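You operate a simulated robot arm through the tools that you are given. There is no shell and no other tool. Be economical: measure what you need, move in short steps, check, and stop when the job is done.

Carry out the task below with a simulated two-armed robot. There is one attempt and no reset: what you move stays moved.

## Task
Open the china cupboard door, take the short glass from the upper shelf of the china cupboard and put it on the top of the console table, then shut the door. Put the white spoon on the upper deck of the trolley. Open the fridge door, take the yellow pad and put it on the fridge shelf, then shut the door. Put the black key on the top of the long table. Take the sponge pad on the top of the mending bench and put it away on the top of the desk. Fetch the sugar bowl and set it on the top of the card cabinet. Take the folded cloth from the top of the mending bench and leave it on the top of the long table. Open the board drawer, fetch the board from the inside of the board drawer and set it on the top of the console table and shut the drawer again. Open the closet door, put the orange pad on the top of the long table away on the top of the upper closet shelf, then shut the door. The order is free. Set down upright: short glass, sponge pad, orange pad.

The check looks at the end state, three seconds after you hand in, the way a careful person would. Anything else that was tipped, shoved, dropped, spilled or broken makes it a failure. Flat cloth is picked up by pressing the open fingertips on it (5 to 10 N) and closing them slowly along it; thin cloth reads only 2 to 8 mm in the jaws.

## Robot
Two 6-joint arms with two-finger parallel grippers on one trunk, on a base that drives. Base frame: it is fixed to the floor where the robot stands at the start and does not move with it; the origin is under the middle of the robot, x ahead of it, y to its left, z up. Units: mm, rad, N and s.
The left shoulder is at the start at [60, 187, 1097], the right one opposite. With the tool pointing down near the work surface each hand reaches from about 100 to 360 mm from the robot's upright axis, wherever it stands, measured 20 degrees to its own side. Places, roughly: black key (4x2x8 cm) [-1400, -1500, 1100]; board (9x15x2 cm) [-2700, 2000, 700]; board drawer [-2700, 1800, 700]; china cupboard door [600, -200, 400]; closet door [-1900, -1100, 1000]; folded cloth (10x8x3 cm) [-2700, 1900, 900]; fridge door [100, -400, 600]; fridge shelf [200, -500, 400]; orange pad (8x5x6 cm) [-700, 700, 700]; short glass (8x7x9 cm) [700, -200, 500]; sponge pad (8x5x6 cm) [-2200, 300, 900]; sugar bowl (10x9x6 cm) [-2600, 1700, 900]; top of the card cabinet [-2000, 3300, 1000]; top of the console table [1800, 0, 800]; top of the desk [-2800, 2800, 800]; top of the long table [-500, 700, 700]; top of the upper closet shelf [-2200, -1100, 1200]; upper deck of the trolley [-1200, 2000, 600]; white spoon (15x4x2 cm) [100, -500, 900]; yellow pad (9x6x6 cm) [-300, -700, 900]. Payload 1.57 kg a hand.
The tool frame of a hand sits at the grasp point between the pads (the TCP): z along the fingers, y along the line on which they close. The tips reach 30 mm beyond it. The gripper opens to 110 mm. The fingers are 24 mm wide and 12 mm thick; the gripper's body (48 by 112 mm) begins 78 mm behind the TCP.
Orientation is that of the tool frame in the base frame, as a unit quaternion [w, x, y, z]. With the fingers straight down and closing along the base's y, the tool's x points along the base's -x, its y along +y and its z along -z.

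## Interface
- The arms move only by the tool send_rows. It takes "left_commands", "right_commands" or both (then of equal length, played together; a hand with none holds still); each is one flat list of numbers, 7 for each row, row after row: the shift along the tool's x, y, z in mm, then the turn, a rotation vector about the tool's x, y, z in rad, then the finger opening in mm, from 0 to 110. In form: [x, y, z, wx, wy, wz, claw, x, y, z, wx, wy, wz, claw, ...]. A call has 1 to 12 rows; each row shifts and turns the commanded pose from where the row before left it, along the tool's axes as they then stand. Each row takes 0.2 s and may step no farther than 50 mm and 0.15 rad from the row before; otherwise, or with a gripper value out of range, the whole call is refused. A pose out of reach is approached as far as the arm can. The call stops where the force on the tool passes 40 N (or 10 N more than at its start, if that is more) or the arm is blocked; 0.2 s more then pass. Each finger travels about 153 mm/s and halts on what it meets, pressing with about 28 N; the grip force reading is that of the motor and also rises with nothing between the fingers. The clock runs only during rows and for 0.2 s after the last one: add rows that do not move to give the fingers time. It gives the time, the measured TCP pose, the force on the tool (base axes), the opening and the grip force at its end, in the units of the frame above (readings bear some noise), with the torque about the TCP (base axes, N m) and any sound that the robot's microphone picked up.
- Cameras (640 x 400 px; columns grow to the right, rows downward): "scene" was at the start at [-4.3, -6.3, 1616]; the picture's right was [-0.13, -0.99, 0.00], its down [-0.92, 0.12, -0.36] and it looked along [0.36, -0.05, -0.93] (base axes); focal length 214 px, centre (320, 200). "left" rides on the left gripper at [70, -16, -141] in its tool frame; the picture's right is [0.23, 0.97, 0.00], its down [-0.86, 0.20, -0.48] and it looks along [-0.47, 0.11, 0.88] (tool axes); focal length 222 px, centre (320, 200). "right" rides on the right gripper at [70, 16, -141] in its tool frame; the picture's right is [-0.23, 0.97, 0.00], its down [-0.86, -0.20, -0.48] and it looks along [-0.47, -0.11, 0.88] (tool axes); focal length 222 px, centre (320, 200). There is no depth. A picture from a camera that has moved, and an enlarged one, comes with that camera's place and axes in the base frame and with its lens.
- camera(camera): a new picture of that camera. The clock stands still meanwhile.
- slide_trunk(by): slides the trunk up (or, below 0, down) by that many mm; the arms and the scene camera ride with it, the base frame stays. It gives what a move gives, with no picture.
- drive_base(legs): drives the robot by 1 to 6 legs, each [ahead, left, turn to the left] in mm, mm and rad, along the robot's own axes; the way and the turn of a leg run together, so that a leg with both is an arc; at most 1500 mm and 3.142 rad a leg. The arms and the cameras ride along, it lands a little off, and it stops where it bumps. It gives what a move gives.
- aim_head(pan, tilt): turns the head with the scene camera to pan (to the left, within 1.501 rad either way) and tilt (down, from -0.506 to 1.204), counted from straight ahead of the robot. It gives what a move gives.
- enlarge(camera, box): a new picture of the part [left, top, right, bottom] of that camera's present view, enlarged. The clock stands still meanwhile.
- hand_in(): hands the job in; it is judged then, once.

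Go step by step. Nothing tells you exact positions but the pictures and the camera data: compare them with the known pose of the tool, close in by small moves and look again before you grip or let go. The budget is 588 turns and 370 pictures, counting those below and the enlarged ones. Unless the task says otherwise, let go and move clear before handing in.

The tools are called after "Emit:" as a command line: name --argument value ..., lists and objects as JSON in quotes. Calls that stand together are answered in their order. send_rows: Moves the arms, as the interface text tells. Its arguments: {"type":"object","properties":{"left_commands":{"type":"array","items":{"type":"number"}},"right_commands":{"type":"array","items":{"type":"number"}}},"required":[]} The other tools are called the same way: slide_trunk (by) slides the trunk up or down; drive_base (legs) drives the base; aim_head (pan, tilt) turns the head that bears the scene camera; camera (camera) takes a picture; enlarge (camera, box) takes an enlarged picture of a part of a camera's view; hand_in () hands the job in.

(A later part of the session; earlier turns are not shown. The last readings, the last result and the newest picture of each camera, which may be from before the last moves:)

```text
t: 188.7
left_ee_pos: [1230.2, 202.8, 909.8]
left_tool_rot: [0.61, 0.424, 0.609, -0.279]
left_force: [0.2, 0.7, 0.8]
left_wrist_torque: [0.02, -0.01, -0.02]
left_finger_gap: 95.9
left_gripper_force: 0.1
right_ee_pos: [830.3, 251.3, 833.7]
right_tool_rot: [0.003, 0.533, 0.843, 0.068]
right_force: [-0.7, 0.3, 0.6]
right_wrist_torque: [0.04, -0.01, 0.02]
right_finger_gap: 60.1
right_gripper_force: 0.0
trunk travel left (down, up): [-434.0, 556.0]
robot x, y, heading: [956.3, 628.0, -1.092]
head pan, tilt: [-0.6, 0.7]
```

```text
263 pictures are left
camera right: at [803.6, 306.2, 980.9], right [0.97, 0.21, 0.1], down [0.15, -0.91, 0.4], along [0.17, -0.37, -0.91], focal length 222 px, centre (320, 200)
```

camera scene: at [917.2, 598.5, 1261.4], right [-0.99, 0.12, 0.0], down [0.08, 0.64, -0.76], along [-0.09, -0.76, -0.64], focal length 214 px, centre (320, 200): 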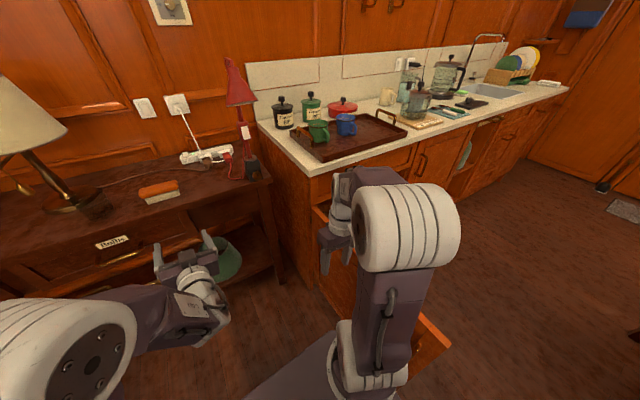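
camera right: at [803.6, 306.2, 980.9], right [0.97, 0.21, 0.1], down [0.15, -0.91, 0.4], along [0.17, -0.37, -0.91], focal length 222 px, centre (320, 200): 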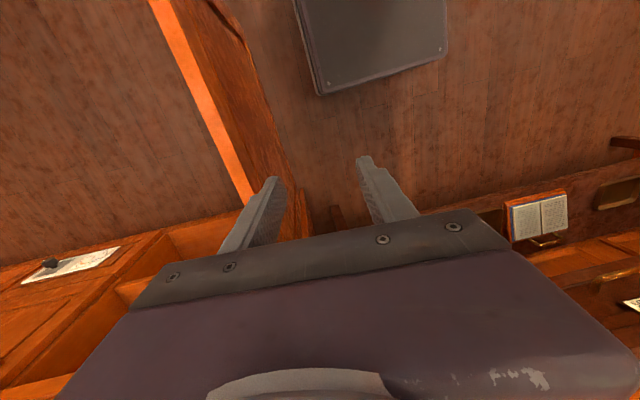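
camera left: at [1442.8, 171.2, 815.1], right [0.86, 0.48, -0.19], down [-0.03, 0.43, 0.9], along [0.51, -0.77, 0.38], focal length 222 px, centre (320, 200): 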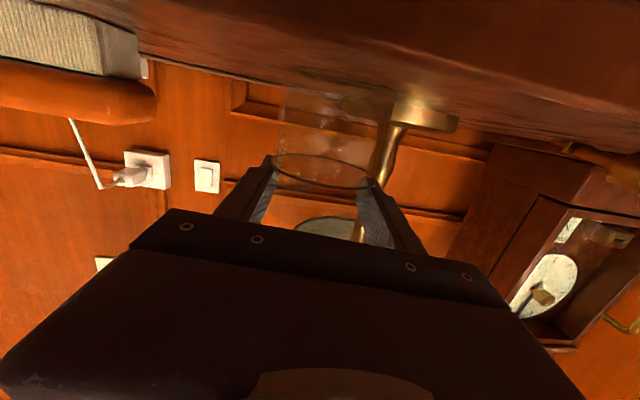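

The door stands ~92° open just right of the hand; it was the elbow that hit it. I move left, lower fully clear of it, then push the door from outside.

Emit:
drive_base --legs '[[20, 130, -0.04]]'

Emit:
slide_trunk --by -200

Emit:
camera --camera "scene"

```text
t: 189.6
left_ee_pos: [1264.1, 206.0, 907.2]
left_tool_rot: [0.608, 0.432, 0.605, -0.277]
left_force: [0.0, 0.8, -0.4]
left_wrist_torque: [0.0, 0.03, -0.02]
left_finger_gap: 96.0
left_gripper_force: 0.1
right_ee_pos: [864.3, 258.0, 828.7]
right_tool_rot: [0.005, 0.537, 0.841, 0.073]
right_force: [-0.1, -0.4, 0.2]
right_wrist_torque: [0.05, 0.03, 0.04]
right_finger_gap: 60.1
right_gripper_force: 0.0
trunk travel left (down, up): [-434.0, 556.0]
robot x, y, heading: [997.3, 638.2, -1.095]
head pan, tilt: [-0.6, 0.7]
stopped in leg 1: the robot was blocked; the commanded pose is now the measured one
```

```text
t: 191.8
left_ee_pos: [1269.5, 214.9, 708.2]
left_tool_rot: [0.608, 0.427, 0.607, -0.282]
left_force: [0.5, 0.1, 0.5]
left_wrist_torque: [-0.02, 0.0, 0.0]
left_finger_gap: 96.0
left_gripper_force: 0.1
right_ee_pos: [869.5, 266.8, 634.3]
right_tool_rot: [0.006, 0.537, 0.841, 0.067]
right_force: [0.0, 0.6, -0.5]
right_wrist_torque: [0.0, 0.04, -0.03]
right_finger_gap: 59.9
right_gripper_force: 0.1
trunk travel left (down, up): [-234.0, 756.0]
robot x, y, heading: [999.5, 644.5, -1.096]
head pan, tilt: [-0.6, 0.7]
```

```text
262 pictures are left
camera scene: at [959.1, 613.2, 1161.5], right [-0.99, 0.13, 0.0], down [0.08, 0.64, -0.76], along [-0.1, -0.76, -0.64], focal length 214 px, centre (320, 200)
```

scene: 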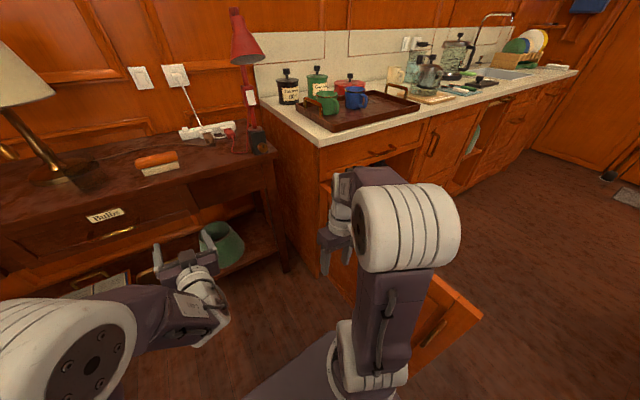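

Now I push the door by driving right.

Emit:
drive_base --legs '[[0, -130, 0], [20, -130, 0]]'

Emit:
camera --camera "scene"

```text
t: 194.0
left_ee_pos: [1043.7, 77.4, 709.0]
left_tool_rot: [0.608, 0.428, 0.606, -0.283]
left_force: [-0.5, 0.0, -0.2]
left_wrist_torque: [0.01, 0.01, -0.01]
left_finger_gap: 96.3
left_gripper_force: 0.1
right_ee_pos: [644.3, 129.7, 634.3]
right_tool_rot: [0.005, 0.538, 0.84, 0.066]
right_force: [-0.3, -0.6, 0.7]
right_wrist_torque: [0.02, 0.01, 0.0]
right_finger_gap: 59.9
right_gripper_force: 0.0
trunk travel left (down, up): [-234.0, 756.0]
robot x, y, heading: [772.0, 505.9, -1.101]
head pan, tilt: [-0.6, 0.7]
```

```text
261 pictures are left
camera scene: at [733.5, 475.2, 1161.4], right [-0.99, 0.13, 0.0], down [0.08, 0.64, -0.76], along [-0.1, -0.76, -0.64], focal length 214 px, centre (320, 200)
```

scene: 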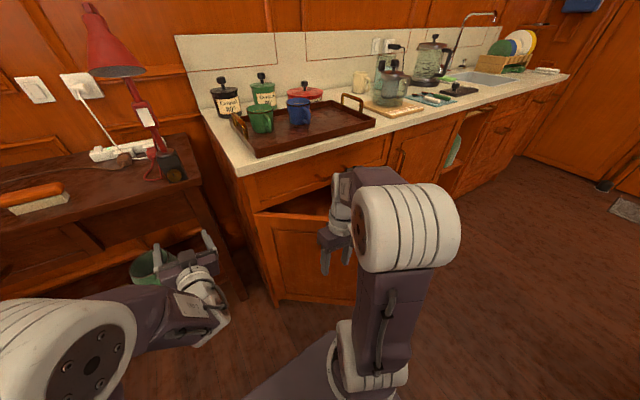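

The door is mostly closed, but the left hand extends further than the right; I first fold the left hand down and back.

Emit:
send_rows --left_commands '[0, 0, 0, 0, 0.1428, 0, 96, 0, 0, 0, 0, 0.1428, 0, 96, 0, 0, 0, 0, 0.1428, 0, 96, 0, 0, 0, 0, 0.1428, 0, 96, 0, 0, 0, 0, 0.1428, 0, 96, 0, 0, 0, 0, 0.1428, 0, 96, 0, 0, 0, 0, 0.1428, 0, 96, 0, 0, 0, 0, 0.1428, 0, 96, 0, 0, 0, 0, 0.1428, 0, 96, 0, 0, 0, 0, 0.1428, 0, 96]'

Emit:
send_rows --left_commands '[40, 0, 0, 0, 0, 0, 96, 40, 20, 0, 0, 0, 0, 96, 30, 38, 0, 0, 0, 0, 96, 30, 38, 0, 0, 0, 0, 96, 30, 38, 0, 0, 0, 0, 96, 30, 38, 0, 0, 0, 0, 96, 20, 38, 0, 0, 0, 0, 96]'

Emit:
camera --camera "scene"

```text
t: 196.2
left_ee_pos: [1044.3, 76.8, 708.6]
left_tool_rot: [0.061, 0.509, 0.856, 0.067]
left_force: [0.0, 0.2, 0.3]
left_wrist_torque: [0.01, 0.0, 0.0]
left_finger_gap: 96.2
left_gripper_force: 0.0
right_ee_pos: [644.3, 129.3, 634.1]
right_tool_rot: [0.005, 0.538, 0.84, 0.068]
right_force: [0.4, 0.0, -0.4]
right_wrist_torque: [-0.02, 0.01, 0.03]
right_finger_gap: 59.8
right_gripper_force: 0.1
trunk travel left (down, up): [-234.0, 756.0]
robot x, y, heading: [768.9, 504.6, -1.097]
head pan, tilt: [-0.6, 0.7]
```

```text
t: 197.8
left_ee_pos: [1117.9, 372.2, 738.9]
left_tool_rot: [0.062, 0.509, 0.856, 0.066]
left_force: [0.1, -0.6, -0.1]
left_wrist_torque: [0.04, -0.04, -0.02]
left_finger_gap: 96.0
left_gripper_force: 0.1
right_ee_pos: [643.5, 128.4, 633.5]
right_tool_rot: [0.006, 0.538, 0.841, 0.066]
right_force: [-0.5, 0.3, -0.1]
right_wrist_torque: [0.05, -0.01, 0.03]
right_finger_gap: 60.0
right_gripper_force: 0.0
trunk travel left (down, up): [-234.0, 756.0]
robot x, y, heading: [771.7, 502.8, -1.099]
head pan, tilt: [-0.6, 0.7]
```

```text
260 pictures are left
camera scene: at [734.0, 476.0, 1161.5], right [-0.99, 0.13, 0.0], down [0.08, 0.64, -0.77], along [-0.1, -0.76, -0.64], focal length 214 px, centre (320, 200)
```

scene: 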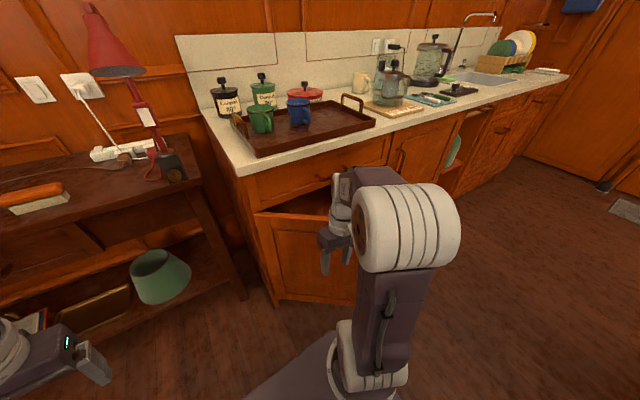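

Lower a bit, then drive right and forward to push the door home.

Emit:
slide_trunk --by -90

Emit:
drive_base --legs '[[40, -120, 0], [80, -40, 0]]'

Emit:
camera --camera "scene"

```text
t: 199.0
left_ee_pos: [1118.5, 370.1, 647.6]
left_tool_rot: [0.063, 0.508, 0.856, 0.066]
left_force: [0.6, 0.1, -0.5]
left_wrist_torque: [0.0, -0.01, 0.02]
left_finger_gap: 96.2
left_gripper_force: 0.1
right_ee_pos: [643.0, 128.7, 544.4]
right_tool_rot: [0.004, 0.538, 0.84, 0.067]
right_force: [-0.1, -0.3, -0.5]
right_wrist_torque: [-0.03, 0.02, 0.02]
right_finger_gap: 60.3
right_gripper_force: 0.0
trunk travel left (down, up): [-144.0, 846.0]
robot x, y, heading: [775.8, 505.5, -1.102]
head pan, tilt: [-0.6, 0.7]
```

```text
t: 201.0
left_ee_pos: [1029.3, 190.5, 648.8]
left_tool_rot: [0.063, 0.507, 0.857, 0.067]
left_force: [0.0, 0.7, -0.1]
left_wrist_torque: [0.04, 0.0, 0.02]
left_finger_gap: 96.2
left_gripper_force: 0.1
right_ee_pos: [554.8, -50.2, 545.5]
right_tool_rot: [0.006, 0.537, 0.841, 0.067]
right_force: [-0.2, 0.6, -0.3]
right_wrist_torque: [0.0, 0.02, 0.01]
right_finger_gap: 59.9
right_gripper_force: 0.1
trunk travel left (down, up): [-144.0, 846.0]
robot x, y, heading: [679.0, 327.7, -1.101]
head pan, tilt: [-0.6, 0.7]
```

```text
259 pictures are left
camera scene: at [643.9, 295.5, 1071.5], right [-0.99, 0.13, 0.0], down [0.08, 0.64, -0.76], along [-0.1, -0.76, -0.64], focal length 214 px, centre (320, 200)
```

scene: 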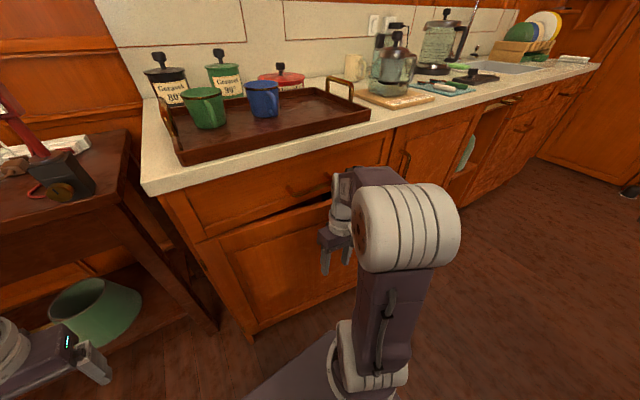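

Almost shut. I shift right to avoid the drawer handle, and push ahead.

Emit:
drive_base --legs '[[-15, -95, 0], [85, 0, 0]]'

Emit:
send_rows --right_commands '[-8, 0, 0, 0, 0, 0, 60, -8, 0, 0, 0, 0, 0, 60, -8, 0, 0, 0, 0, 0, 60, -8, 0, 0, 0, 0, 0, 60]'

Emit:
camera --camera "scene"

```text
t: 202.8
left_ee_pos: [970.4, 91.4, 648.3]
left_tool_rot: [0.064, 0.509, 0.856, 0.065]
left_force: [0.3, 0.2, -0.1]
left_wrist_torque: [0.0, 0.0, 0.0]
left_finger_gap: 95.9
left_gripper_force: 0.1
right_ee_pos: [494.5, -143.4, 544.4]
right_tool_rot: [-0.002, 0.538, 0.84, 0.072]
right_force: [-0.3, 5.6, 3.3]
right_wrist_torque: [-0.78, -0.18, 0.1]
right_finger_gap: 60.2
right_gripper_force: 0.0
trunk travel left (down, up): [-144.0, 846.0]
robot x, y, heading: [623.5, 225.9, -1.1]
head pan, tilt: [-0.6, 0.7]
stopped in leg 2: the force on the tool passed its limit (the readings are from after the stop); the commanded pose is now the measured one
```

```text
t: 203.2
left_ee_pos: [971.6, 92.9, 649.2]
left_tool_rot: [0.064, 0.509, 0.856, 0.065]
left_force: [0.6, -0.8, -0.5]
left_wrist_torque: [-0.01, 0.03, -0.01]
left_finger_gap: 96.1
left_gripper_force: 0.1
right_ee_pos: [493.8, -141.2, 544.3]
right_tool_rot: [-0.005, 0.538, 0.839, 0.076]
right_force: [-5.0, 19.5, 11.5]
right_wrist_torque: [-2.82, -0.8, 0.21]
right_finger_gap: 60.0
right_gripper_force: 0.1
trunk travel left (down, up): [-144.0, 846.0]
robot x, y, heading: [625.1, 224.4, -1.103]
head pan, tilt: [-0.6, 0.7]
stopped in row 1 (right hand): the force on the tool passed its limit (the readings are from after the stop); the commanded pose is now the measured one
```

```text
258 pictures are left
camera scene: at [585.8, 200.9, 1071.7], right [-0.99, 0.13, 0.0], down [0.09, 0.64, -0.77], along [-0.1, -0.76, -0.64], focal length 214 px, centre (320, 200)
```

scene: 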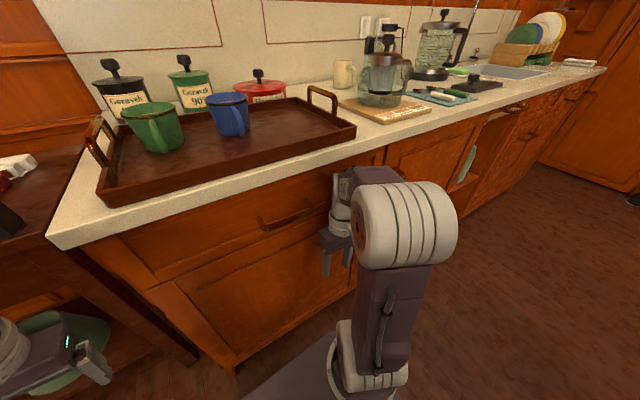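

Same end position as with the fridge door, so it should be shut. I back off and check from the front.

Emit:
drive_base --legs '[[-250, -150, -0.035]]'

Emit:
aim_head --pan 0.1 --tilt 0.5

Emit:
camera --camera "scene"

```text
t: 205.3
left_ee_pos: [723.4, 242.8, 647.8]
left_tool_rot: [0.064, 0.525, 0.846, 0.065]
left_force: [-0.8, 0.0, 0.1]
left_wrist_torque: [0.0, -0.01, -0.01]
left_finger_gap: 96.0
left_gripper_force: 0.0
right_ee_pos: [238.4, 25.0, 542.4]
right_tool_rot: [-0.005, 0.553, 0.829, 0.077]
right_force: [-0.7, 0.0, 1.1]
right_wrist_torque: [0.01, 0.01, -0.02]
right_finger_gap: 60.1
right_gripper_force: 0.0
trunk travel left (down, up): [-144.0, 846.0]
robot x, y, heading: [381.1, 389.3, -1.135]
head pan, tilt: [-0.6, 0.7]
```

```text
t: 206.3
left_ee_pos: [722.9, 242.3, 648.2]
left_tool_rot: [0.063, 0.524, 0.847, 0.065]
left_force: [0.0, -0.3, -0.4]
left_wrist_torque: [-0.01, 0.0, 0.01]
left_finger_gap: 95.9
left_gripper_force: 0.0
right_ee_pos: [239.2, 24.4, 542.3]
right_tool_rot: [-0.004, 0.553, 0.829, 0.077]
right_force: [-0.5, -0.1, -0.3]
right_wrist_torque: [-0.02, -0.03, -0.04]
right_finger_gap: 59.9
right_gripper_force: 0.2
trunk travel left (down, up): [-144.0, 846.0]
robot x, y, heading: [381.6, 391.7, -1.139]
head pan, tilt: [0.099, 0.499]
```

```text
257 pictures are left
camera scene: at [402.8, 368.8, 1089.2], right [-0.86, -0.51, 0.0], down [-0.24, 0.41, -0.88], along [0.44, -0.76, -0.48], focal length 214 px, centre (320, 200)
```

scene: 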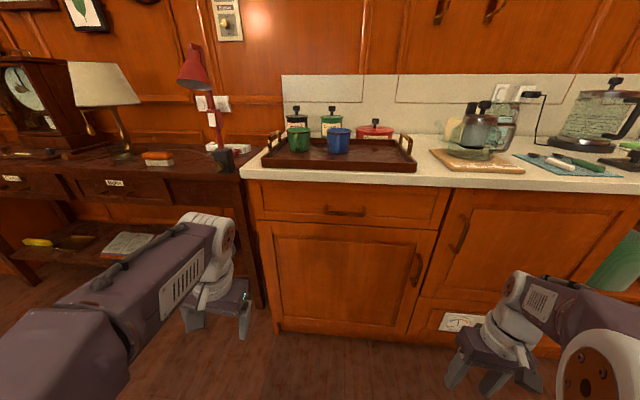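

Both doors are shut. Next the white spoon on the teal mat: I level both tools, open, and raise the trunk above the counter.

Emit:
send_rows --right_commands '[-40, 0, 0, 0.0615, -0.0457, 0, 60, -40, 0, 0, 0.0615, -0.0457, 0, 60, -30, 0, 0, 0, 0, 0, 60]' --left_commands '[0, 0, 0, 0.088, 0.019, 0, 96, 0, 0, 0, 0.088, 0.019, 0, 96, 0, 0, 0, 0, 0, 0, 96]'

Emit:
slide_trunk --by 400

Emit:
slide_trunk --by 120

Emit:
drive_base --legs '[[0, -400, 0]]'

Emit:
camera --camera "scene"

Emit:
camera --camera "right"

```text
t: 207.1
left_ee_pos: [723.4, 242.1, 648.1]
left_tool_rot: [0.002, 0.527, 0.85, 0.001]
left_force: [0.3, -0.2, -0.3]
left_wrist_torque: [0.02, -0.02, 0.03]
left_finger_gap: 95.8
left_gripper_force: 0.1
right_ee_pos: [282.0, -76.7, 536.6]
right_tool_rot: [0.0, 0.555, 0.832, 0.0]
right_force: [0.0, -0.7, 0.5]
right_wrist_torque: [0.01, 0.03, 0.0]
right_finger_gap: 60.0
right_gripper_force: 0.1
trunk travel left (down, up): [-144.0, 846.0]
robot x, y, heading: [382.8, 391.0, -1.136]
head pan, tilt: [0.099, 0.499]
```

```text
t: 211.0
left_ee_pos: [722.1, 243.7, 1048.9]
left_tool_rot: [0.002, 0.527, 0.85, 0.0]
left_force: [0.3, -0.4, -0.1]
left_wrist_torque: [-0.01, 0.01, 0.04]
left_finger_gap: 95.9
left_gripper_force: 0.2
right_ee_pos: [281.7, -75.9, 937.8]
right_tool_rot: [-0.001, 0.555, 0.832, 0.001]
right_force: [-0.4, 0.0, -0.3]
right_wrist_torque: [0.01, 0.01, -0.02]
right_finger_gap: 60.2
right_gripper_force: 0.0
trunk travel left (down, up): [-544.0, 446.0]
robot x, y, heading: [379.8, 391.0, -1.139]
head pan, tilt: [0.099, 0.499]
```

```text
t: 212.5
left_ee_pos: [723.5, 242.7, 1168.2]
left_tool_rot: [0.001, 0.527, 0.85, 0.0]
left_force: [-0.1, 0.7, -0.8]
left_wrist_torque: [-0.01, 0.01, 0.0]
left_finger_gap: 95.9
left_gripper_force: 0.1
right_ee_pos: [282.1, -75.8, 1057.9]
right_tool_rot: [-0.001, 0.555, 0.832, 0.001]
right_force: [-0.6, -0.1, 0.4]
right_wrist_torque: [0.01, 0.01, -0.02]
right_finger_gap: 59.9
right_gripper_force: 0.1
trunk travel left (down, up): [-664.0, 326.0]
robot x, y, heading: [383.9, 390.1, -1.134]
head pan, tilt: [0.099, 0.499]
```

```text
t: 215.0
left_ee_pos: [357.6, 73.2, 1167.3]
left_tool_rot: [0.001, 0.526, 0.85, -0.001]
left_force: [-1.4, -0.2, -0.9]
left_wrist_torque: [0.0, 0.01, -0.05]
left_finger_gap: 95.9
left_gripper_force: 0.0
right_ee_pos: [-85.2, -246.1, 1057.3]
right_tool_rot: [-0.001, 0.555, 0.832, 0.001]
right_force: [0.1, -0.1, -0.8]
right_wrist_torque: [-0.05, 0.02, -0.02]
right_finger_gap: 59.7
right_gripper_force: 0.0
trunk travel left (down, up): [-664.0, 326.0]
robot x, y, heading: [9.5, 221.4, -1.137]
head pan, tilt: [0.099, 0.499]
```

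```text
256 pictures are left
camera scene: at [36.0, 199.3, 1609.2], right [-0.86, -0.51, 0.0], down [-0.24, 0.41, -0.88], along [0.45, -0.76, -0.48], focal length 214 px, centre (320, 200)
```

scene: 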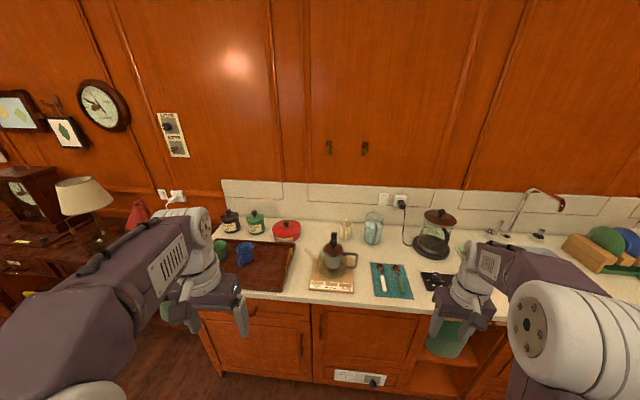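

```text
255 pictures are left
camera right: at [-97.8, -174.7, 1199.0], right [0.99, 0.17, 0.0], down [0.15, -0.87, 0.48], along [0.08, -0.47, -0.88], focal length 222 px, centre (320, 200)
```

right: 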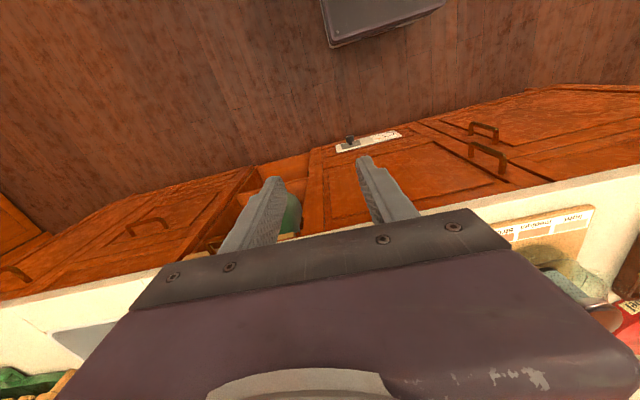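

The spoon handle is at (127,-456). I drive left/ahead and look from the hand.

Emit:
drive_base --legs '[[220, 103, 0]]'

Emit:
send_rows --right_commands '[-30, 0, 25, 0, 0, 0, 60, -28, 0, 25, 0, 0, 0, 60]'

Emit:
camera --camera "right"

```text
t: 216.8
left_ee_pos: [543.4, -77.1, 1167.7]
left_tool_rot: [0.001, 0.525, 0.851, 0.0]
left_force: [0.6, 0.2, 0.4]
left_wrist_torque: [0.01, 0.02, 0.03]
left_finger_gap: 96.3
left_gripper_force: 0.0
right_ee_pos: [103.7, -398.3, 1058.4]
right_tool_rot: [0.0, 0.553, 0.833, -0.001]
right_force: [0.4, 0.3, 0.7]
right_wrist_torque: [0.0, 0.02, -0.05]
right_finger_gap: 59.9
right_gripper_force: 0.1
trunk travel left (down, up): [-664.0, 326.0]
robot x, y, heading: [200.1, 67.8, -1.135]
head pan, tilt: [0.099, 0.499]
```

```text
t: 217.4
left_ee_pos: [543.0, -79.0, 1168.3]
left_tool_rot: [0.001, 0.525, 0.851, 0.001]
left_force: [0.3, 0.2, 0.4]
left_wrist_torque: [0.01, -0.02, 0.01]
left_finger_gap: 96.0
left_gripper_force: 0.1
right_ee_pos: [127.3, -456.4, 1005.4]
right_tool_rot: [0.0, 0.552, 0.834, 0.001]
right_force: [0.0, -0.5, -0.4]
right_wrist_torque: [0.01, 0.01, 0.01]
right_finger_gap: 60.0
right_gripper_force: 0.0
trunk travel left (down, up): [-664.0, 326.0]
robot x, y, heading: [203.2, 67.2, -1.135]
head pan, tilt: [0.099, 0.499]
```

```text
254 pictures are left
camera right: at [113.8, -384.9, 1148.2], right [0.99, 0.17, 0.0], down [0.15, -0.87, 0.48], along [0.08, -0.47, -0.88], focal length 222 px, centre (320, 200)
```

right: 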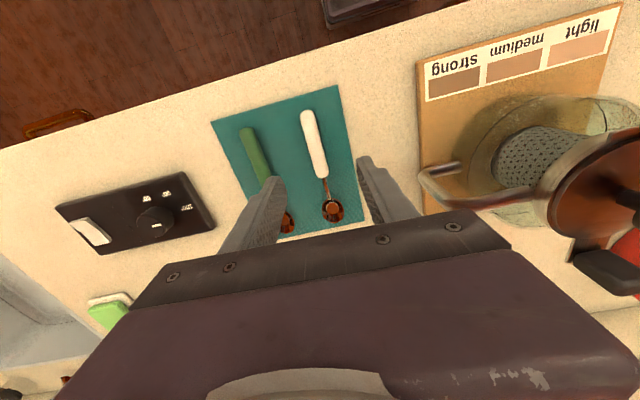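

Well aligned. I shift 6 mm right and descend gradually, watching for contact.

Emit:
send_rows --right_commands '[0, -6, 25, 0, 0, 0, 46, 0, 0, 25, 0, 0, 0, 46, 0, 0, 20, 0, 0, 0, 46]'

Emit:
enlarge --camera "right" --box '[200, 60, 440, 260]'

```text
t: 218.2
left_ee_pos: [544.1, -78.2, 1168.7]
left_tool_rot: [0.001, 0.525, 0.851, 0.0]
left_force: [-0.2, -0.2, 0.2]
left_wrist_torque: [-0.04, 0.02, 0.02]
left_finger_gap: 96.0
left_gripper_force: 0.0
right_ee_pos: [121.5, -454.2, 936.2]
right_tool_rot: [-0.001, 0.553, 0.833, 0.001]
right_force: [-0.4, 0.1, 0.2]
right_wrist_torque: [0.0, 0.01, -0.01]
right_finger_gap: 45.9
right_gripper_force: 0.1
trunk travel left (down, up): [-664.0, 326.0]
robot x, y, heading: [203.1, 72.5, -1.128]
head pan, tilt: [0.099, 0.499]
```

```text
2.00 times, centred on (320, 160) of right
camera zoom: at [107.7, -383.7, 1078.6], right [0.99, 0.17, 0.0], down [0.15, -0.87, 0.48], along [0.08, -0.47, -0.88], focal length 444 px, centre (320, 280)
```

zoom: 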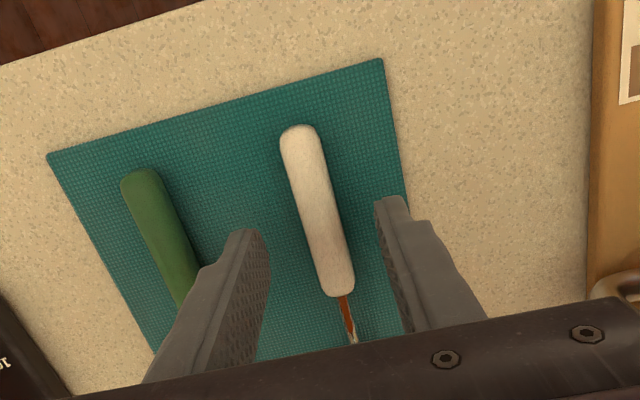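

Emit:
send_rows --right_commands '[0, 0, 12, 0, 0, 0, 46, 0, 0, 6, 0, 0, 0, 46, 0, 0, 5, 0, 0, 0, 46, 0, 0, 5, 0, 0, 0, 46, 0, 0, 5, 0, 0, 0, 46, 0, 0, 5, 0, 0, 0, 46]'

Emit:
enlarge --camera "right" --box '[200, 60, 440, 260]'

```text
t: 219.2
left_ee_pos: [543.3, -73.1, 1169.0]
left_tool_rot: [0.003, 0.526, 0.85, 0.0]
left_force: [-0.2, 0.1, 0.7]
left_wrist_torque: [0.03, -0.03, 0.03]
left_finger_gap: 96.0
left_gripper_force: 0.1
right_ee_pos: [121.2, -454.5, 913.9]
right_tool_rot: [0.004, 0.553, 0.833, -0.004]
right_force: [-3.7, 8.6, 30.6]
right_wrist_torque: [0.89, -0.53, 0.38]
right_finger_gap: 45.7
right_gripper_force: 0.1
trunk travel left (down, up): [-664.0, 326.0]
robot x, y, heading: [201.1, 70.5, -1.138]
head pan, tilt: [0.099, 0.499]
stopped in row 5 (right hand): the force on the tool passed its limit (the readings are from after the stop); the commanded pose is now the measured one
```

```text
2.00 times, centred on (320, 160) of right
camera zoom: at [107.5, -381.9, 1055.0], right [0.99, 0.17, 0.0], down [0.15, -0.86, 0.49], along [0.08, -0.48, -0.87], focal length 444 px, centre (320, 280)
```

zoom: 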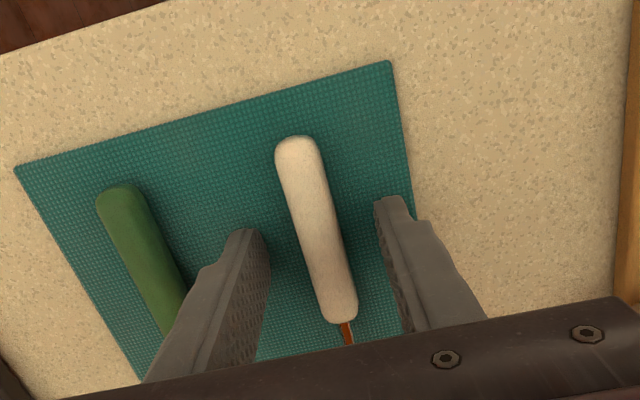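

Fingertips touch the mat (z≈884). I lift 4 mm and close on the handle.

Emit:
send_rows --right_commands '[0, 0, -5, 0, 0, 0, 46, 0, 0, 0, 0, 0, 0, 30, 0, 0, 0, 0, 0, 0, 15, 0, 0, 0, 0, 0, 0, 5, 0, 0, 0, 0, 0, 0, 5]'

Emit:
send_rows --right_commands '[0, 0, -30, 0, 0, 0, 5, 0, 0, -40, 0, 0, 0, 5, 0, 0, -40, 0, 0, 0, 5, 0, 0, 0, 0, 0, 0, 5]'

Emit:
camera --camera "right"

```text
t: 220.4
left_ee_pos: [543.3, -77.1, 1168.2]
left_tool_rot: [0.001, 0.524, 0.852, 0.0]
left_force: [0.0, 0.1, 0.0]
left_wrist_torque: [-0.02, -0.01, -0.03]
left_finger_gap: 96.0
left_gripper_force: 0.0
right_ee_pos: [120.6, -457.6, 915.9]
right_tool_rot: [0.003, 0.552, 0.834, -0.004]
right_force: [-0.1, 0.3, 0.1]
right_wrist_torque: [0.0, 0.01, 0.03]
right_finger_gap: 15.7
right_gripper_force: 28.3
trunk travel left (down, up): [-664.0, 326.0]
robot x, y, heading: [202.2, 71.5, -1.133]
head pan, tilt: [0.099, 0.499]
```

```text
t: 221.4
left_ee_pos: [543.6, -78.8, 1168.4]
left_tool_rot: [0.001, 0.525, 0.851, 0.0]
left_force: [0.1, -0.2, -0.8]
left_wrist_torque: [-0.01, -0.01, -0.02]
left_finger_gap: 95.7
left_gripper_force: 0.0
right_ee_pos: [120.0, -459.3, 1027.3]
right_tool_rot: [0.003, 0.553, 0.834, -0.002]
right_force: [-0.2, 0.1, -0.1]
right_wrist_torque: [0.07, -0.01, 0.0]
right_finger_gap: 16.0
right_gripper_force: 27.8
trunk travel left (down, up): [-664.0, 326.0]
robot x, y, heading: [201.6, 68.9, -1.132]
head pan, tilt: [0.099, 0.499]
```

```text
251 pictures are left
camera right: at [106.4, -387.1, 1167.9], right [0.99, 0.17, 0.0], down [0.15, -0.86, 0.49], along [0.08, -0.48, -0.87], focal length 222 px, centre (320, 200)
```

right: 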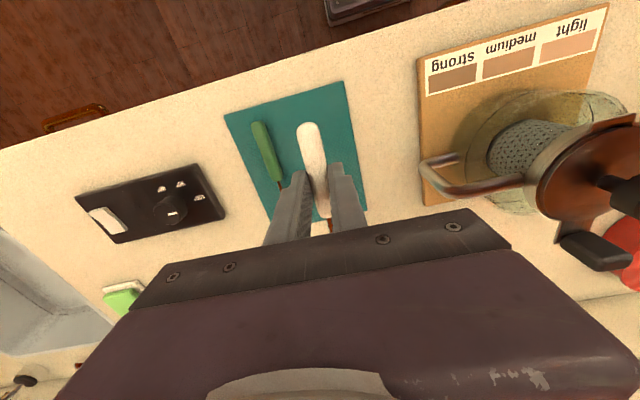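

Spoon is held (16 mm). I back away from the counter and look both ways for a route around the long table.

Emit:
drive_base --legs '[[-330, 0, 0]]'

Emit:
aim_head --pan -1.5 --tilt 0.6

Emit:
camera --camera "scene"

Emit:
aim_head --pan 1.5 --tilt 0.6

Emit:
camera --camera "scene"

```text
t: 223.6
left_ee_pos: [404.9, 218.1, 1167.9]
left_tool_rot: [0.001, 0.525, 0.851, -0.001]
left_force: [0.3, -0.1, -0.8]
left_wrist_torque: [0.02, 0.01, -0.03]
left_finger_gap: 95.8
left_gripper_force: 0.0
right_ee_pos: [-18.8, -162.6, 1026.3]
right_tool_rot: [0.003, 0.553, 0.833, -0.004]
right_force: [0.1, -0.1, 0.2]
right_wrist_torque: [0.01, -0.01, -0.02]
right_finger_gap: 16.0
right_gripper_force: 27.7
trunk travel left (down, up): [-664.0, 326.0]
robot x, y, heading: [63.5, 368.0, -1.135]
head pan, tilt: [0.099, 0.499]
```

```text
t: 225.3
left_ee_pos: [404.5, 219.4, 1167.2]
left_tool_rot: [0.001, 0.526, 0.851, 0.0]
left_force: [0.2, 0.7, 0.9]
left_wrist_torque: [-0.01, -0.01, 0.01]
left_finger_gap: 95.9
left_gripper_force: 0.1
right_ee_pos: [-19.6, -161.4, 1027.0]
right_tool_rot: [0.004, 0.553, 0.833, -0.003]
right_force: [0.4, 0.1, -0.7]
right_wrist_torque: [0.03, -0.04, -0.01]
right_finger_gap: 16.1
right_gripper_force: 27.9
trunk travel left (down, up): [-664.0, 326.0]
robot x, y, heading: [66.4, 367.0, -1.136]
head pan, tilt: [-1.499, 0.6]
```

```text
250 pictures are left
camera scene: at [-39.4, 378.7, 1600.1], right [-0.49, 0.87, 0.0], down [0.49, 0.28, -0.83], along [-0.72, -0.4, -0.56], focal length 214 px, centre (320, 200)
```

scene: 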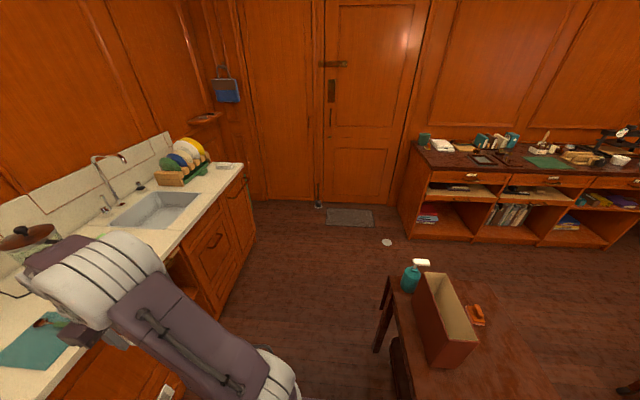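

```text
t: 227.9
left_ee_pos: [404.4, 219.3, 1167.1]
left_tool_rot: [0.001, 0.526, 0.851, 0.0]
left_force: [0.0, -0.5, -0.3]
left_wrist_torque: [-0.01, -0.03, -0.01]
left_finger_gap: 96.1
left_gripper_force: 0.1
right_ee_pos: [-18.7, -162.7, 1026.5]
right_tool_rot: [0.003, 0.552, 0.834, -0.003]
right_force: [0.3, 0.1, -0.4]
right_wrist_torque: [0.02, 0.0, -0.03]
right_finger_gap: 15.9
right_gripper_force: 27.7
trunk travel left (down, up): [-664.0, 326.0]
robot x, y, heading: [62.1, 367.0, -1.136]
head pan, tilt: [1.499, 0.6]
```

```text
249 pictures are left
camera scene: at [120.4, 453.2, 1600.1], right [0.36, -0.93, 0.0], down [-0.53, -0.2, -0.83], along [0.77, 0.29, -0.56], focal length 214 px, centre (320, 200)
```

scene: 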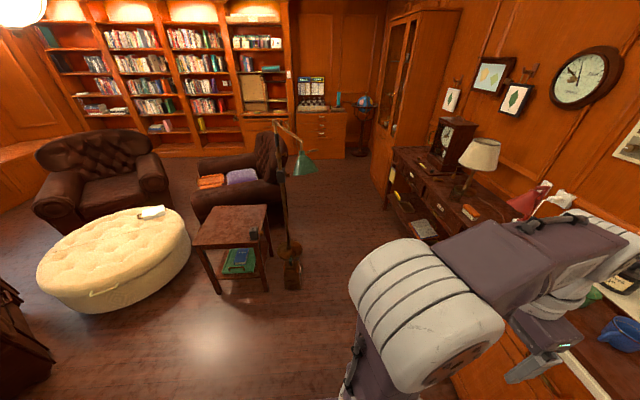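

The right side is open: the table's right end is at s≈515 and the orange pad sits there; the mending bench is along the far wall. I drive to the right end of the table and turn around toward the trolley side.

Emit:
drive_base --legs '[[0, -1080, 0], [0, 0, -1.57], [0, 0, -1.57]]'

Emit:
aim_head --pan 0 --tilt 0.5

Emit:
camera --camera "scene"

```text
t: 241.1
left_ee_pos: [-1250.2, 65.2, 1168.3]
left_tool_rot: [0.0, 0.848, -0.53, -0.001]
left_force: [-0.4, -0.4, 0.1]
left_wrist_torque: [-0.01, 0.01, -0.04]
left_finger_gap: 96.1
left_gripper_force: 0.1
right_ee_pos: [-821.6, 439.7, 1027.1]
right_tool_rot: [-0.004, 0.83, -0.558, -0.003]
right_force: [-0.2, -0.3, -0.9]
right_wrist_torque: [0.04, -0.01, -0.02]
right_finger_gap: 16.0
right_gripper_force: 27.6
trunk travel left (down, up): [-664.0, 326.0]
robot x, y, heading: [-913.2, -86.7, 1.996]
head pan, tilt: [1.499, 0.6]
```

```text
t: 242.7
left_ee_pos: [-1250.5, 63.8, 1168.3]
left_tool_rot: [0.001, 0.848, -0.53, -0.002]
left_force: [0.2, -0.9, 0.6]
left_wrist_torque: [0.0, 0.0, 0.01]
left_finger_gap: 95.9
left_gripper_force: 0.0
right_ee_pos: [-821.3, 440.0, 1027.3]
right_tool_rot: [-0.003, 0.83, -0.558, -0.003]
right_force: [-0.1, 0.0, 0.5]
right_wrist_torque: [0.0, 0.03, -0.02]
right_finger_gap: 16.0
right_gripper_force: 27.7
trunk travel left (down, up): [-664.0, 326.0]
robot x, y, heading: [-911.8, -88.3, 1.996]
head pan, tilt: [0.0, 0.499]
```

```text
248 pictures are left
camera scene: at [-922.5, -58.9, 1609.2], right [0.91, 0.41, 0.0], down [0.2, -0.44, -0.88], along [-0.36, 0.8, -0.48], focal length 214 px, centre (320, 200)
```

scene: 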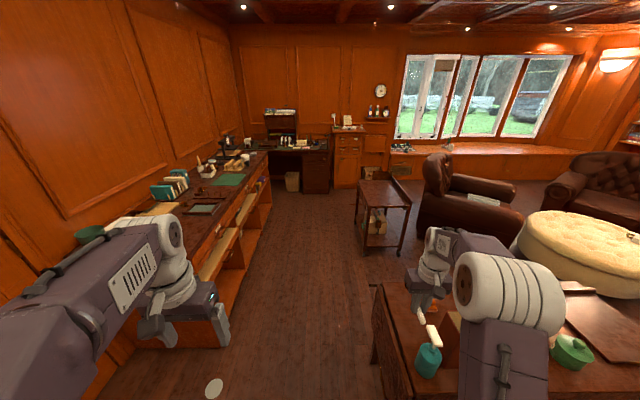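

I see the bench on the left wall, the desk and card cabinet at the far end, and the trolley ahead. I drive up the aisle to the trolley.

Emit:
drive_base --legs '[[1150, 0, 0], [150, -314, 0]]'

Emit:
aim_head --pan -0.2 --tilt 0.8

Emit:
camera --camera "scene"

```text
t: 250.5
left_ee_pos: [-1539.4, 1389.2, 1168.8]
left_tool_rot: [0.0, 0.855, -0.518, -0.001]
left_force: [0.2, -0.1, 0.9]
left_wrist_torque: [0.0, -0.02, -0.03]
left_finger_gap: 96.1
left_gripper_force: 0.1
right_ee_pos: [-1121.2, 1777.8, 1026.4]
right_tool_rot: [-0.003, 0.838, -0.546, -0.003]
right_force: [-0.4, -0.1, 0.4]
right_wrist_torque: [0.0, -0.03, 0.01]
right_finger_gap: 15.9
right_gripper_force: 27.7
trunk travel left (down, up): [-664.0, 326.0]
robot x, y, heading: [-1192.7, 1248.7, 2.025]
head pan, tilt: [0.0, 0.499]
```

```text
t: 251.3
left_ee_pos: [-1537.2, 1390.4, 1168.4]
left_tool_rot: [0.0, 0.855, -0.518, -0.001]
left_force: [0.2, -0.8, 0.3]
left_wrist_torque: [-0.01, 0.01, -0.03]
left_finger_gap: 96.1
left_gripper_force: 0.1
right_ee_pos: [-1120.1, 1778.3, 1024.7]
right_tool_rot: [-0.003, 0.838, -0.546, -0.004]
right_force: [-0.7, 0.2, -0.7]
right_wrist_torque: [0.0, -0.02, 0.0]
right_finger_gap: 16.1
right_gripper_force: 28.1
trunk travel left (down, up): [-664.0, 326.0]
robot x, y, heading: [-1193.3, 1247.8, 2.021]
head pan, tilt: [-0.201, 0.799]
```

```text
247 pictures are left
camera scene: at [-1187.5, 1273.7, 1583.3], right [0.97, 0.25, 0.0], down [0.18, -0.69, -0.7], along [-0.17, 0.68, -0.72], focal length 214 px, centre (320, 200)
```

scene: 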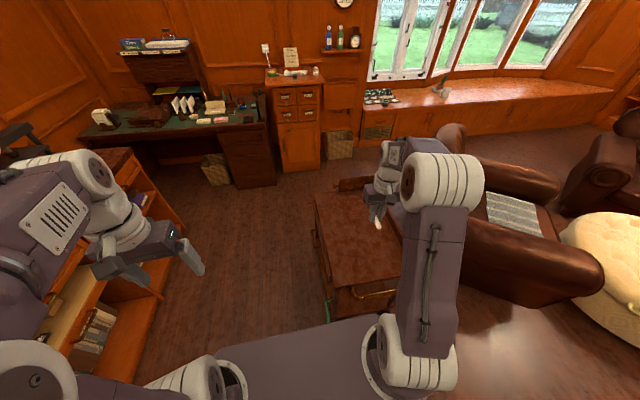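

The trolley deck is just ahead and empty. I move 140 mm ahead and lower the trunk.

Emit:
drive_base --legs '[[140, -20, 0]]'

Emit:
slide_trunk --by -300

Emit:
camera --camera "right"

Emit:
camera --camera "scene"

```text
t: 252.6
left_ee_pos: [-1580.4, 1524.7, 1168.9]
left_tool_rot: [0.0, 0.854, -0.52, -0.002]
left_force: [-0.1, 0.5, 0.7]
left_wrist_torque: [-0.02, 0.02, -0.03]
left_finger_gap: 96.1
left_gripper_force: 0.2
right_ee_pos: [-1159.2, 1911.2, 1026.5]
right_tool_rot: [-0.002, 0.836, -0.548, -0.003]
right_force: [0.1, 0.4, -0.1]
right_wrist_torque: [-0.01, 0.02, 0.0]
right_finger_gap: 15.9
right_gripper_force: 28.0
trunk travel left (down, up): [-664.0, 326.0]
robot x, y, heading: [-1239.7, 1382.9, 2.02]
head pan, tilt: [-0.201, 0.799]
```

```text
t: 255.6
left_ee_pos: [-1578.3, 1526.5, 868.3]
left_tool_rot: [0.001, 0.854, -0.521, 0.0]
left_force: [-0.1, -0.3, 0.5]
left_wrist_torque: [0.0, 0.01, 0.0]
left_finger_gap: 96.0
left_gripper_force: 0.0
right_ee_pos: [-1160.6, 1913.3, 727.2]
right_tool_rot: [-0.003, 0.837, -0.548, -0.003]
right_force: [-0.5, -0.9, -0.6]
right_wrist_torque: [-0.01, 0.0, 0.03]
right_finger_gap: 16.2
right_gripper_force: 28.1
trunk travel left (down, up): [-364.0, 626.0]
robot x, y, heading: [-1238.8, 1385.3, 2.019]
head pan, tilt: [-0.201, 0.799]
```

```text
246 pictures are left
camera right: at [-1148.0, 1841.3, 867.7], right [-0.98, -0.18, 0.0], down [-0.16, 0.86, 0.49], along [-0.09, 0.48, -0.87], focal length 222 px, centre (320, 200)
```

right: 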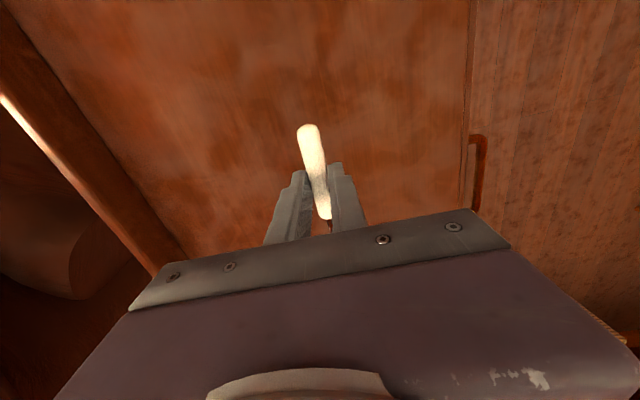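

```text
245 pictures are left
camera scene: at [-1230.0, 1407.8, 1283.3], right [0.97, 0.24, 0.0], down [0.18, -0.7, -0.7], along [-0.17, 0.68, -0.72], focal length 214 px, centre (320, 200)
```

scene: 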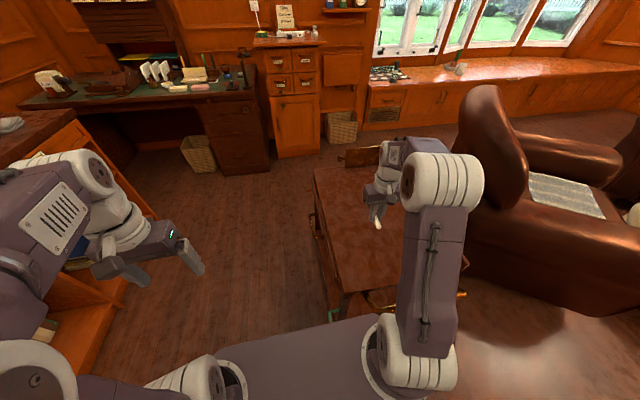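

I lower the spoon with small arm steps until contact.

Emit:
send_rows --right_commands '[0, 0, 10, 0, 0, 0, 5, 0, 0, 10, 0, 0, 0, 5, 0, 0, 8, 0, 0, 0, 5, 0, 0, 8, 0, 0, 0, 5, 0, 0, 8, 0, 0, 0, 5, 0, 0, 8, 0, 0, 0, 5, 0, 0, 6, 0, 0, 0, 5, 0, 0, 6, 0, 0, 0, 5]'

Emit:
camera --camera "right"

```text
t: 257.4
left_ee_pos: [-1579.6, 1526.3, 868.4]
left_tool_rot: [0.0, 0.854, -0.52, -0.001]
left_force: [0.0, -0.3, 0.4]
left_wrist_torque: [0.01, -0.01, 0.02]
left_finger_gap: 96.1
left_gripper_force: 0.0
right_ee_pos: [-1161.5, 1911.7, 662.6]
right_tool_rot: [-0.003, 0.836, -0.548, -0.003]
right_force: [0.1, -0.2, 0.0]
right_wrist_torque: [-0.01, -0.02, 0.0]
right_finger_gap: 15.8
right_gripper_force: 28.3
trunk travel left (down, up): [-364.0, 626.0]
robot x, y, heading: [-1236.7, 1387.7, 2.021]
head pan, tilt: [-0.201, 0.799]
```

```text
244 pictures are left
camera right: at [-1148.4, 1841.5, 803.8], right [-0.98, -0.18, 0.0], down [-0.16, 0.86, 0.49], along [-0.09, 0.48, -0.87], focal length 222 px, centre (320, 200)
```

right: 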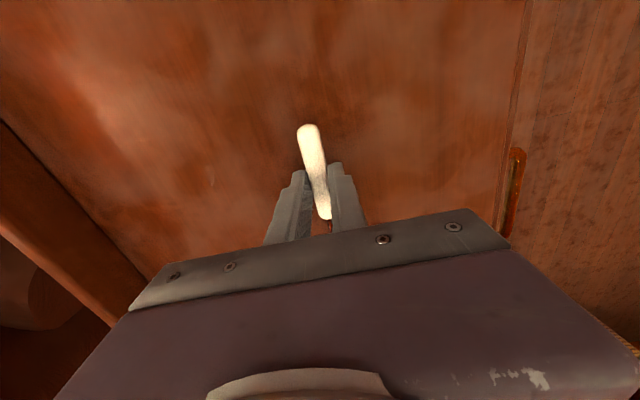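

Emit:
send_rows --right_commands '[0, 0, 8, 0, 0, 0, 5, 0, 0, 8, 0, 0, 0, 5, 0, 0, 8, 0, 0, 0, 5, 0, 0, 8, 0, 0, 0, 5, 0, 0, 8, 0, 0, 0, 5, 0, 0, 8, 0, 0, 0, 5, 0, 0, 8, 0, 0, 0, 5, 0, 0, 8, 0, 0, 0, 5, 0, 0, 8, 0, 0, 0, 5, 0, 0, 8, 0, 0, 0, 5]'

Emit:
camera --camera "right"

```text
t: 258.1
left_ee_pos: [-1579.9, 1523.1, 869.8]
left_tool_rot: [-0.001, 0.854, -0.519, -0.002]
left_force: [0.3, 0.1, 0.2]
left_wrist_torque: [0.03, 0.0, -0.01]
left_finger_gap: 96.3
left_gripper_force: 0.0
right_ee_pos: [-1160.1, 1913.4, 649.3]
right_tool_rot: [-0.007, 0.837, -0.547, -0.008]
right_force: [-0.2, -9.3, 28.5]
right_wrist_torque: [-0.95, 0.02, 0.03]
right_finger_gap: 15.9
right_gripper_force: 27.9
trunk travel left (down, up): [-364.0, 626.0]
robot x, y, heading: [-1237.9, 1384.2, 2.022]
head pan, tilt: [-0.201, 0.799]
stopped in row 3 (right hand): the force on the tool passed its limit (the readings are from after the stop); the commanded pose is now the measured one
```

```text
243 pictures are left
camera right: at [-1148.3, 1840.4, 790.4], right [-0.98, -0.18, 0.0], down [-0.16, 0.85, 0.5], along [-0.09, 0.49, -0.87], focal length 222 px, centre (320, 200)
```

right: 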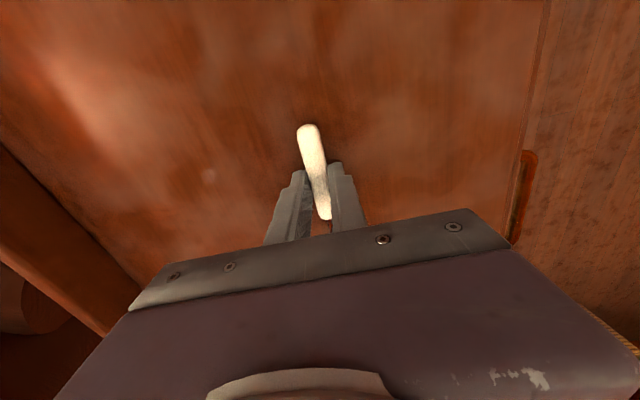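

Contact. I release and lift away.

Emit:
send_rows --right_commands '[0, 0, -2, 0, 0, 0, 16, 0, 0, 0, 0, 0, 0, 24, 0, 0, 0, 0, 0, 0, 34, 0, 0, 0, 0, 0, 0, 44, 0, 0, -20, 0, 0, 0, 44, 0, 0, -40, 0, 0, 0, 44, 0, 0, -40, 0, 0, 0, 44]'

Emit:
slide_trunk --by 300

Emit:
camera --camera "right"

```text
t: 259.7
left_ee_pos: [-1579.8, 1526.4, 869.0]
left_tool_rot: [0.0, 0.855, -0.519, -0.001]
left_force: [0.1, -0.2, 0.1]
left_wrist_torque: [0.01, -0.04, -0.03]
left_finger_gap: 95.7
left_gripper_force: 0.1
right_ee_pos: [-1159.0, 1912.3, 749.3]
right_tool_rot: [-0.006, 0.836, -0.549, -0.006]
right_force: [-0.2, -0.7, 0.9]
right_wrist_torque: [0.03, 0.0, -0.01]
right_finger_gap: 44.0
right_gripper_force: 0.0
trunk travel left (down, up): [-364.0, 626.0]
robot x, y, heading: [-1236.9, 1382.1, 2.019]
head pan, tilt: [-0.201, 0.799]
```

```text
t: 262.7
left_ee_pos: [-1579.3, 1526.2, 1168.3]
left_tool_rot: [0.001, 0.854, -0.52, -0.002]
left_force: [0.1, 1.6, 0.9]
left_wrist_torque: [0.02, 0.01, 0.03]
left_finger_gap: 96.1
left_gripper_force: 0.1
right_ee_pos: [-1159.5, 1913.4, 1049.5]
right_tool_rot: [-0.006, 0.836, -0.548, -0.005]
right_force: [-0.7, 0.5, -0.6]
right_wrist_torque: [-0.01, -0.02, 0.01]
right_finger_gap: 44.0
right_gripper_force: 0.0
trunk travel left (down, up): [-664.0, 326.0]
robot x, y, heading: [-1239.1, 1382.7, 2.02]
head pan, tilt: [-0.201, 0.799]
```

```text
242 pictures are left
camera right: at [-1147.1, 1840.7, 1189.8], right [-0.98, -0.18, 0.0], down [-0.16, 0.86, 0.49], along [-0.09, 0.49, -0.87], focal length 222 px, centre (320, 200)
```

right: 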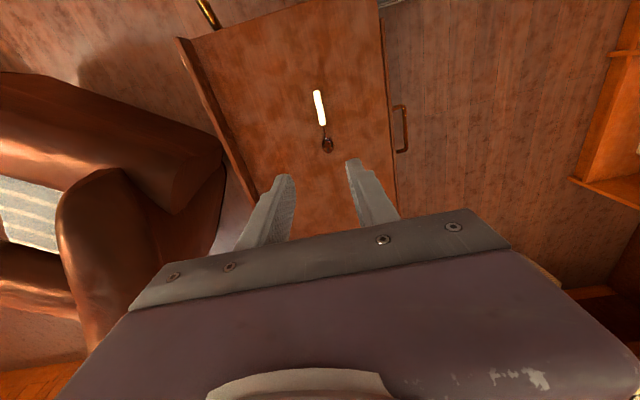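

The spoon lies on the trolley. Next the mending bench: back off, turn left to face it and look.

Emit:
drive_base --legs '[[-200, 0, 0], [0, 0, 1.57]]'

Emit:
aim_head --pan 0 --tilt 0.6

Emit:
camera --camera "scene"

```text
t: 268.1
left_ee_pos: [-1304.8, 863.0, 1168.0]
left_tool_rot: [0.001, 0.975, 0.221, 0.0]
left_force: [-0.1, -0.1, -0.2]
left_wrist_torque: [-0.01, 0.0, -0.01]
left_finger_gap: 96.1
left_gripper_force: 0.0
right_ee_pos: [-1677.9, 1295.5, 1050.2]
right_tool_rot: [-0.001, 0.982, 0.188, -0.008]
right_force: [-0.1, -0.6, 0.4]
right_wrist_torque: [0.01, 0.02, -0.03]
right_finger_gap: 44.2
right_gripper_force: 0.1
trunk travel left (down, up): [-664.0, 326.0]
robot x, y, heading: [-1148.9, 1200.6, -2.728]
head pan, tilt: [-0.201, 0.799]
```

```text
t: 268.8
left_ee_pos: [-1304.0, 863.4, 1167.3]
left_tool_rot: [0.001, 0.975, 0.221, 0.0]
left_force: [-0.7, 0.7, -0.3]
left_wrist_torque: [0.0, 0.0, 0.02]
left_finger_gap: 96.0
left_gripper_force: 0.0
right_ee_pos: [-1677.1, 1295.8, 1050.2]
right_tool_rot: [0.0, 0.982, 0.189, -0.008]
right_force: [-0.2, -0.6, 0.4]
right_wrist_torque: [0.0, 0.02, 0.01]
right_finger_gap: 43.9
right_gripper_force: 0.0
trunk travel left (down, up): [-664.0, 326.0]
robot x, y, heading: [-1150.2, 1199.9, -2.723]
head pan, tilt: [0.0, 0.6]
```

```text
241 pictures are left
camera scene: at [-1175.8, 1191.4, 1600.1], right [-0.4, 0.91, 0.0], down [0.52, 0.23, -0.82], along [-0.75, -0.33, -0.57], focal length 214 px, centre (320, 200)
```

scene: 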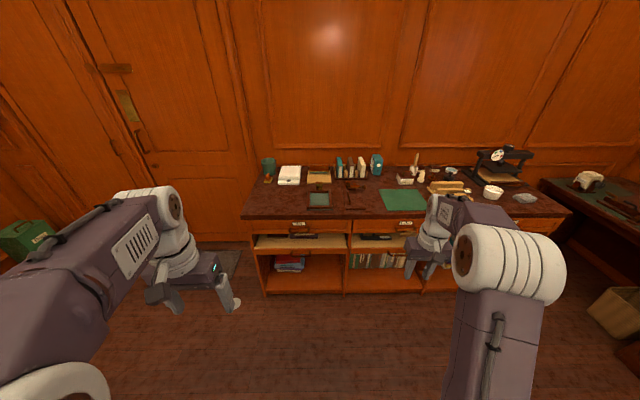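

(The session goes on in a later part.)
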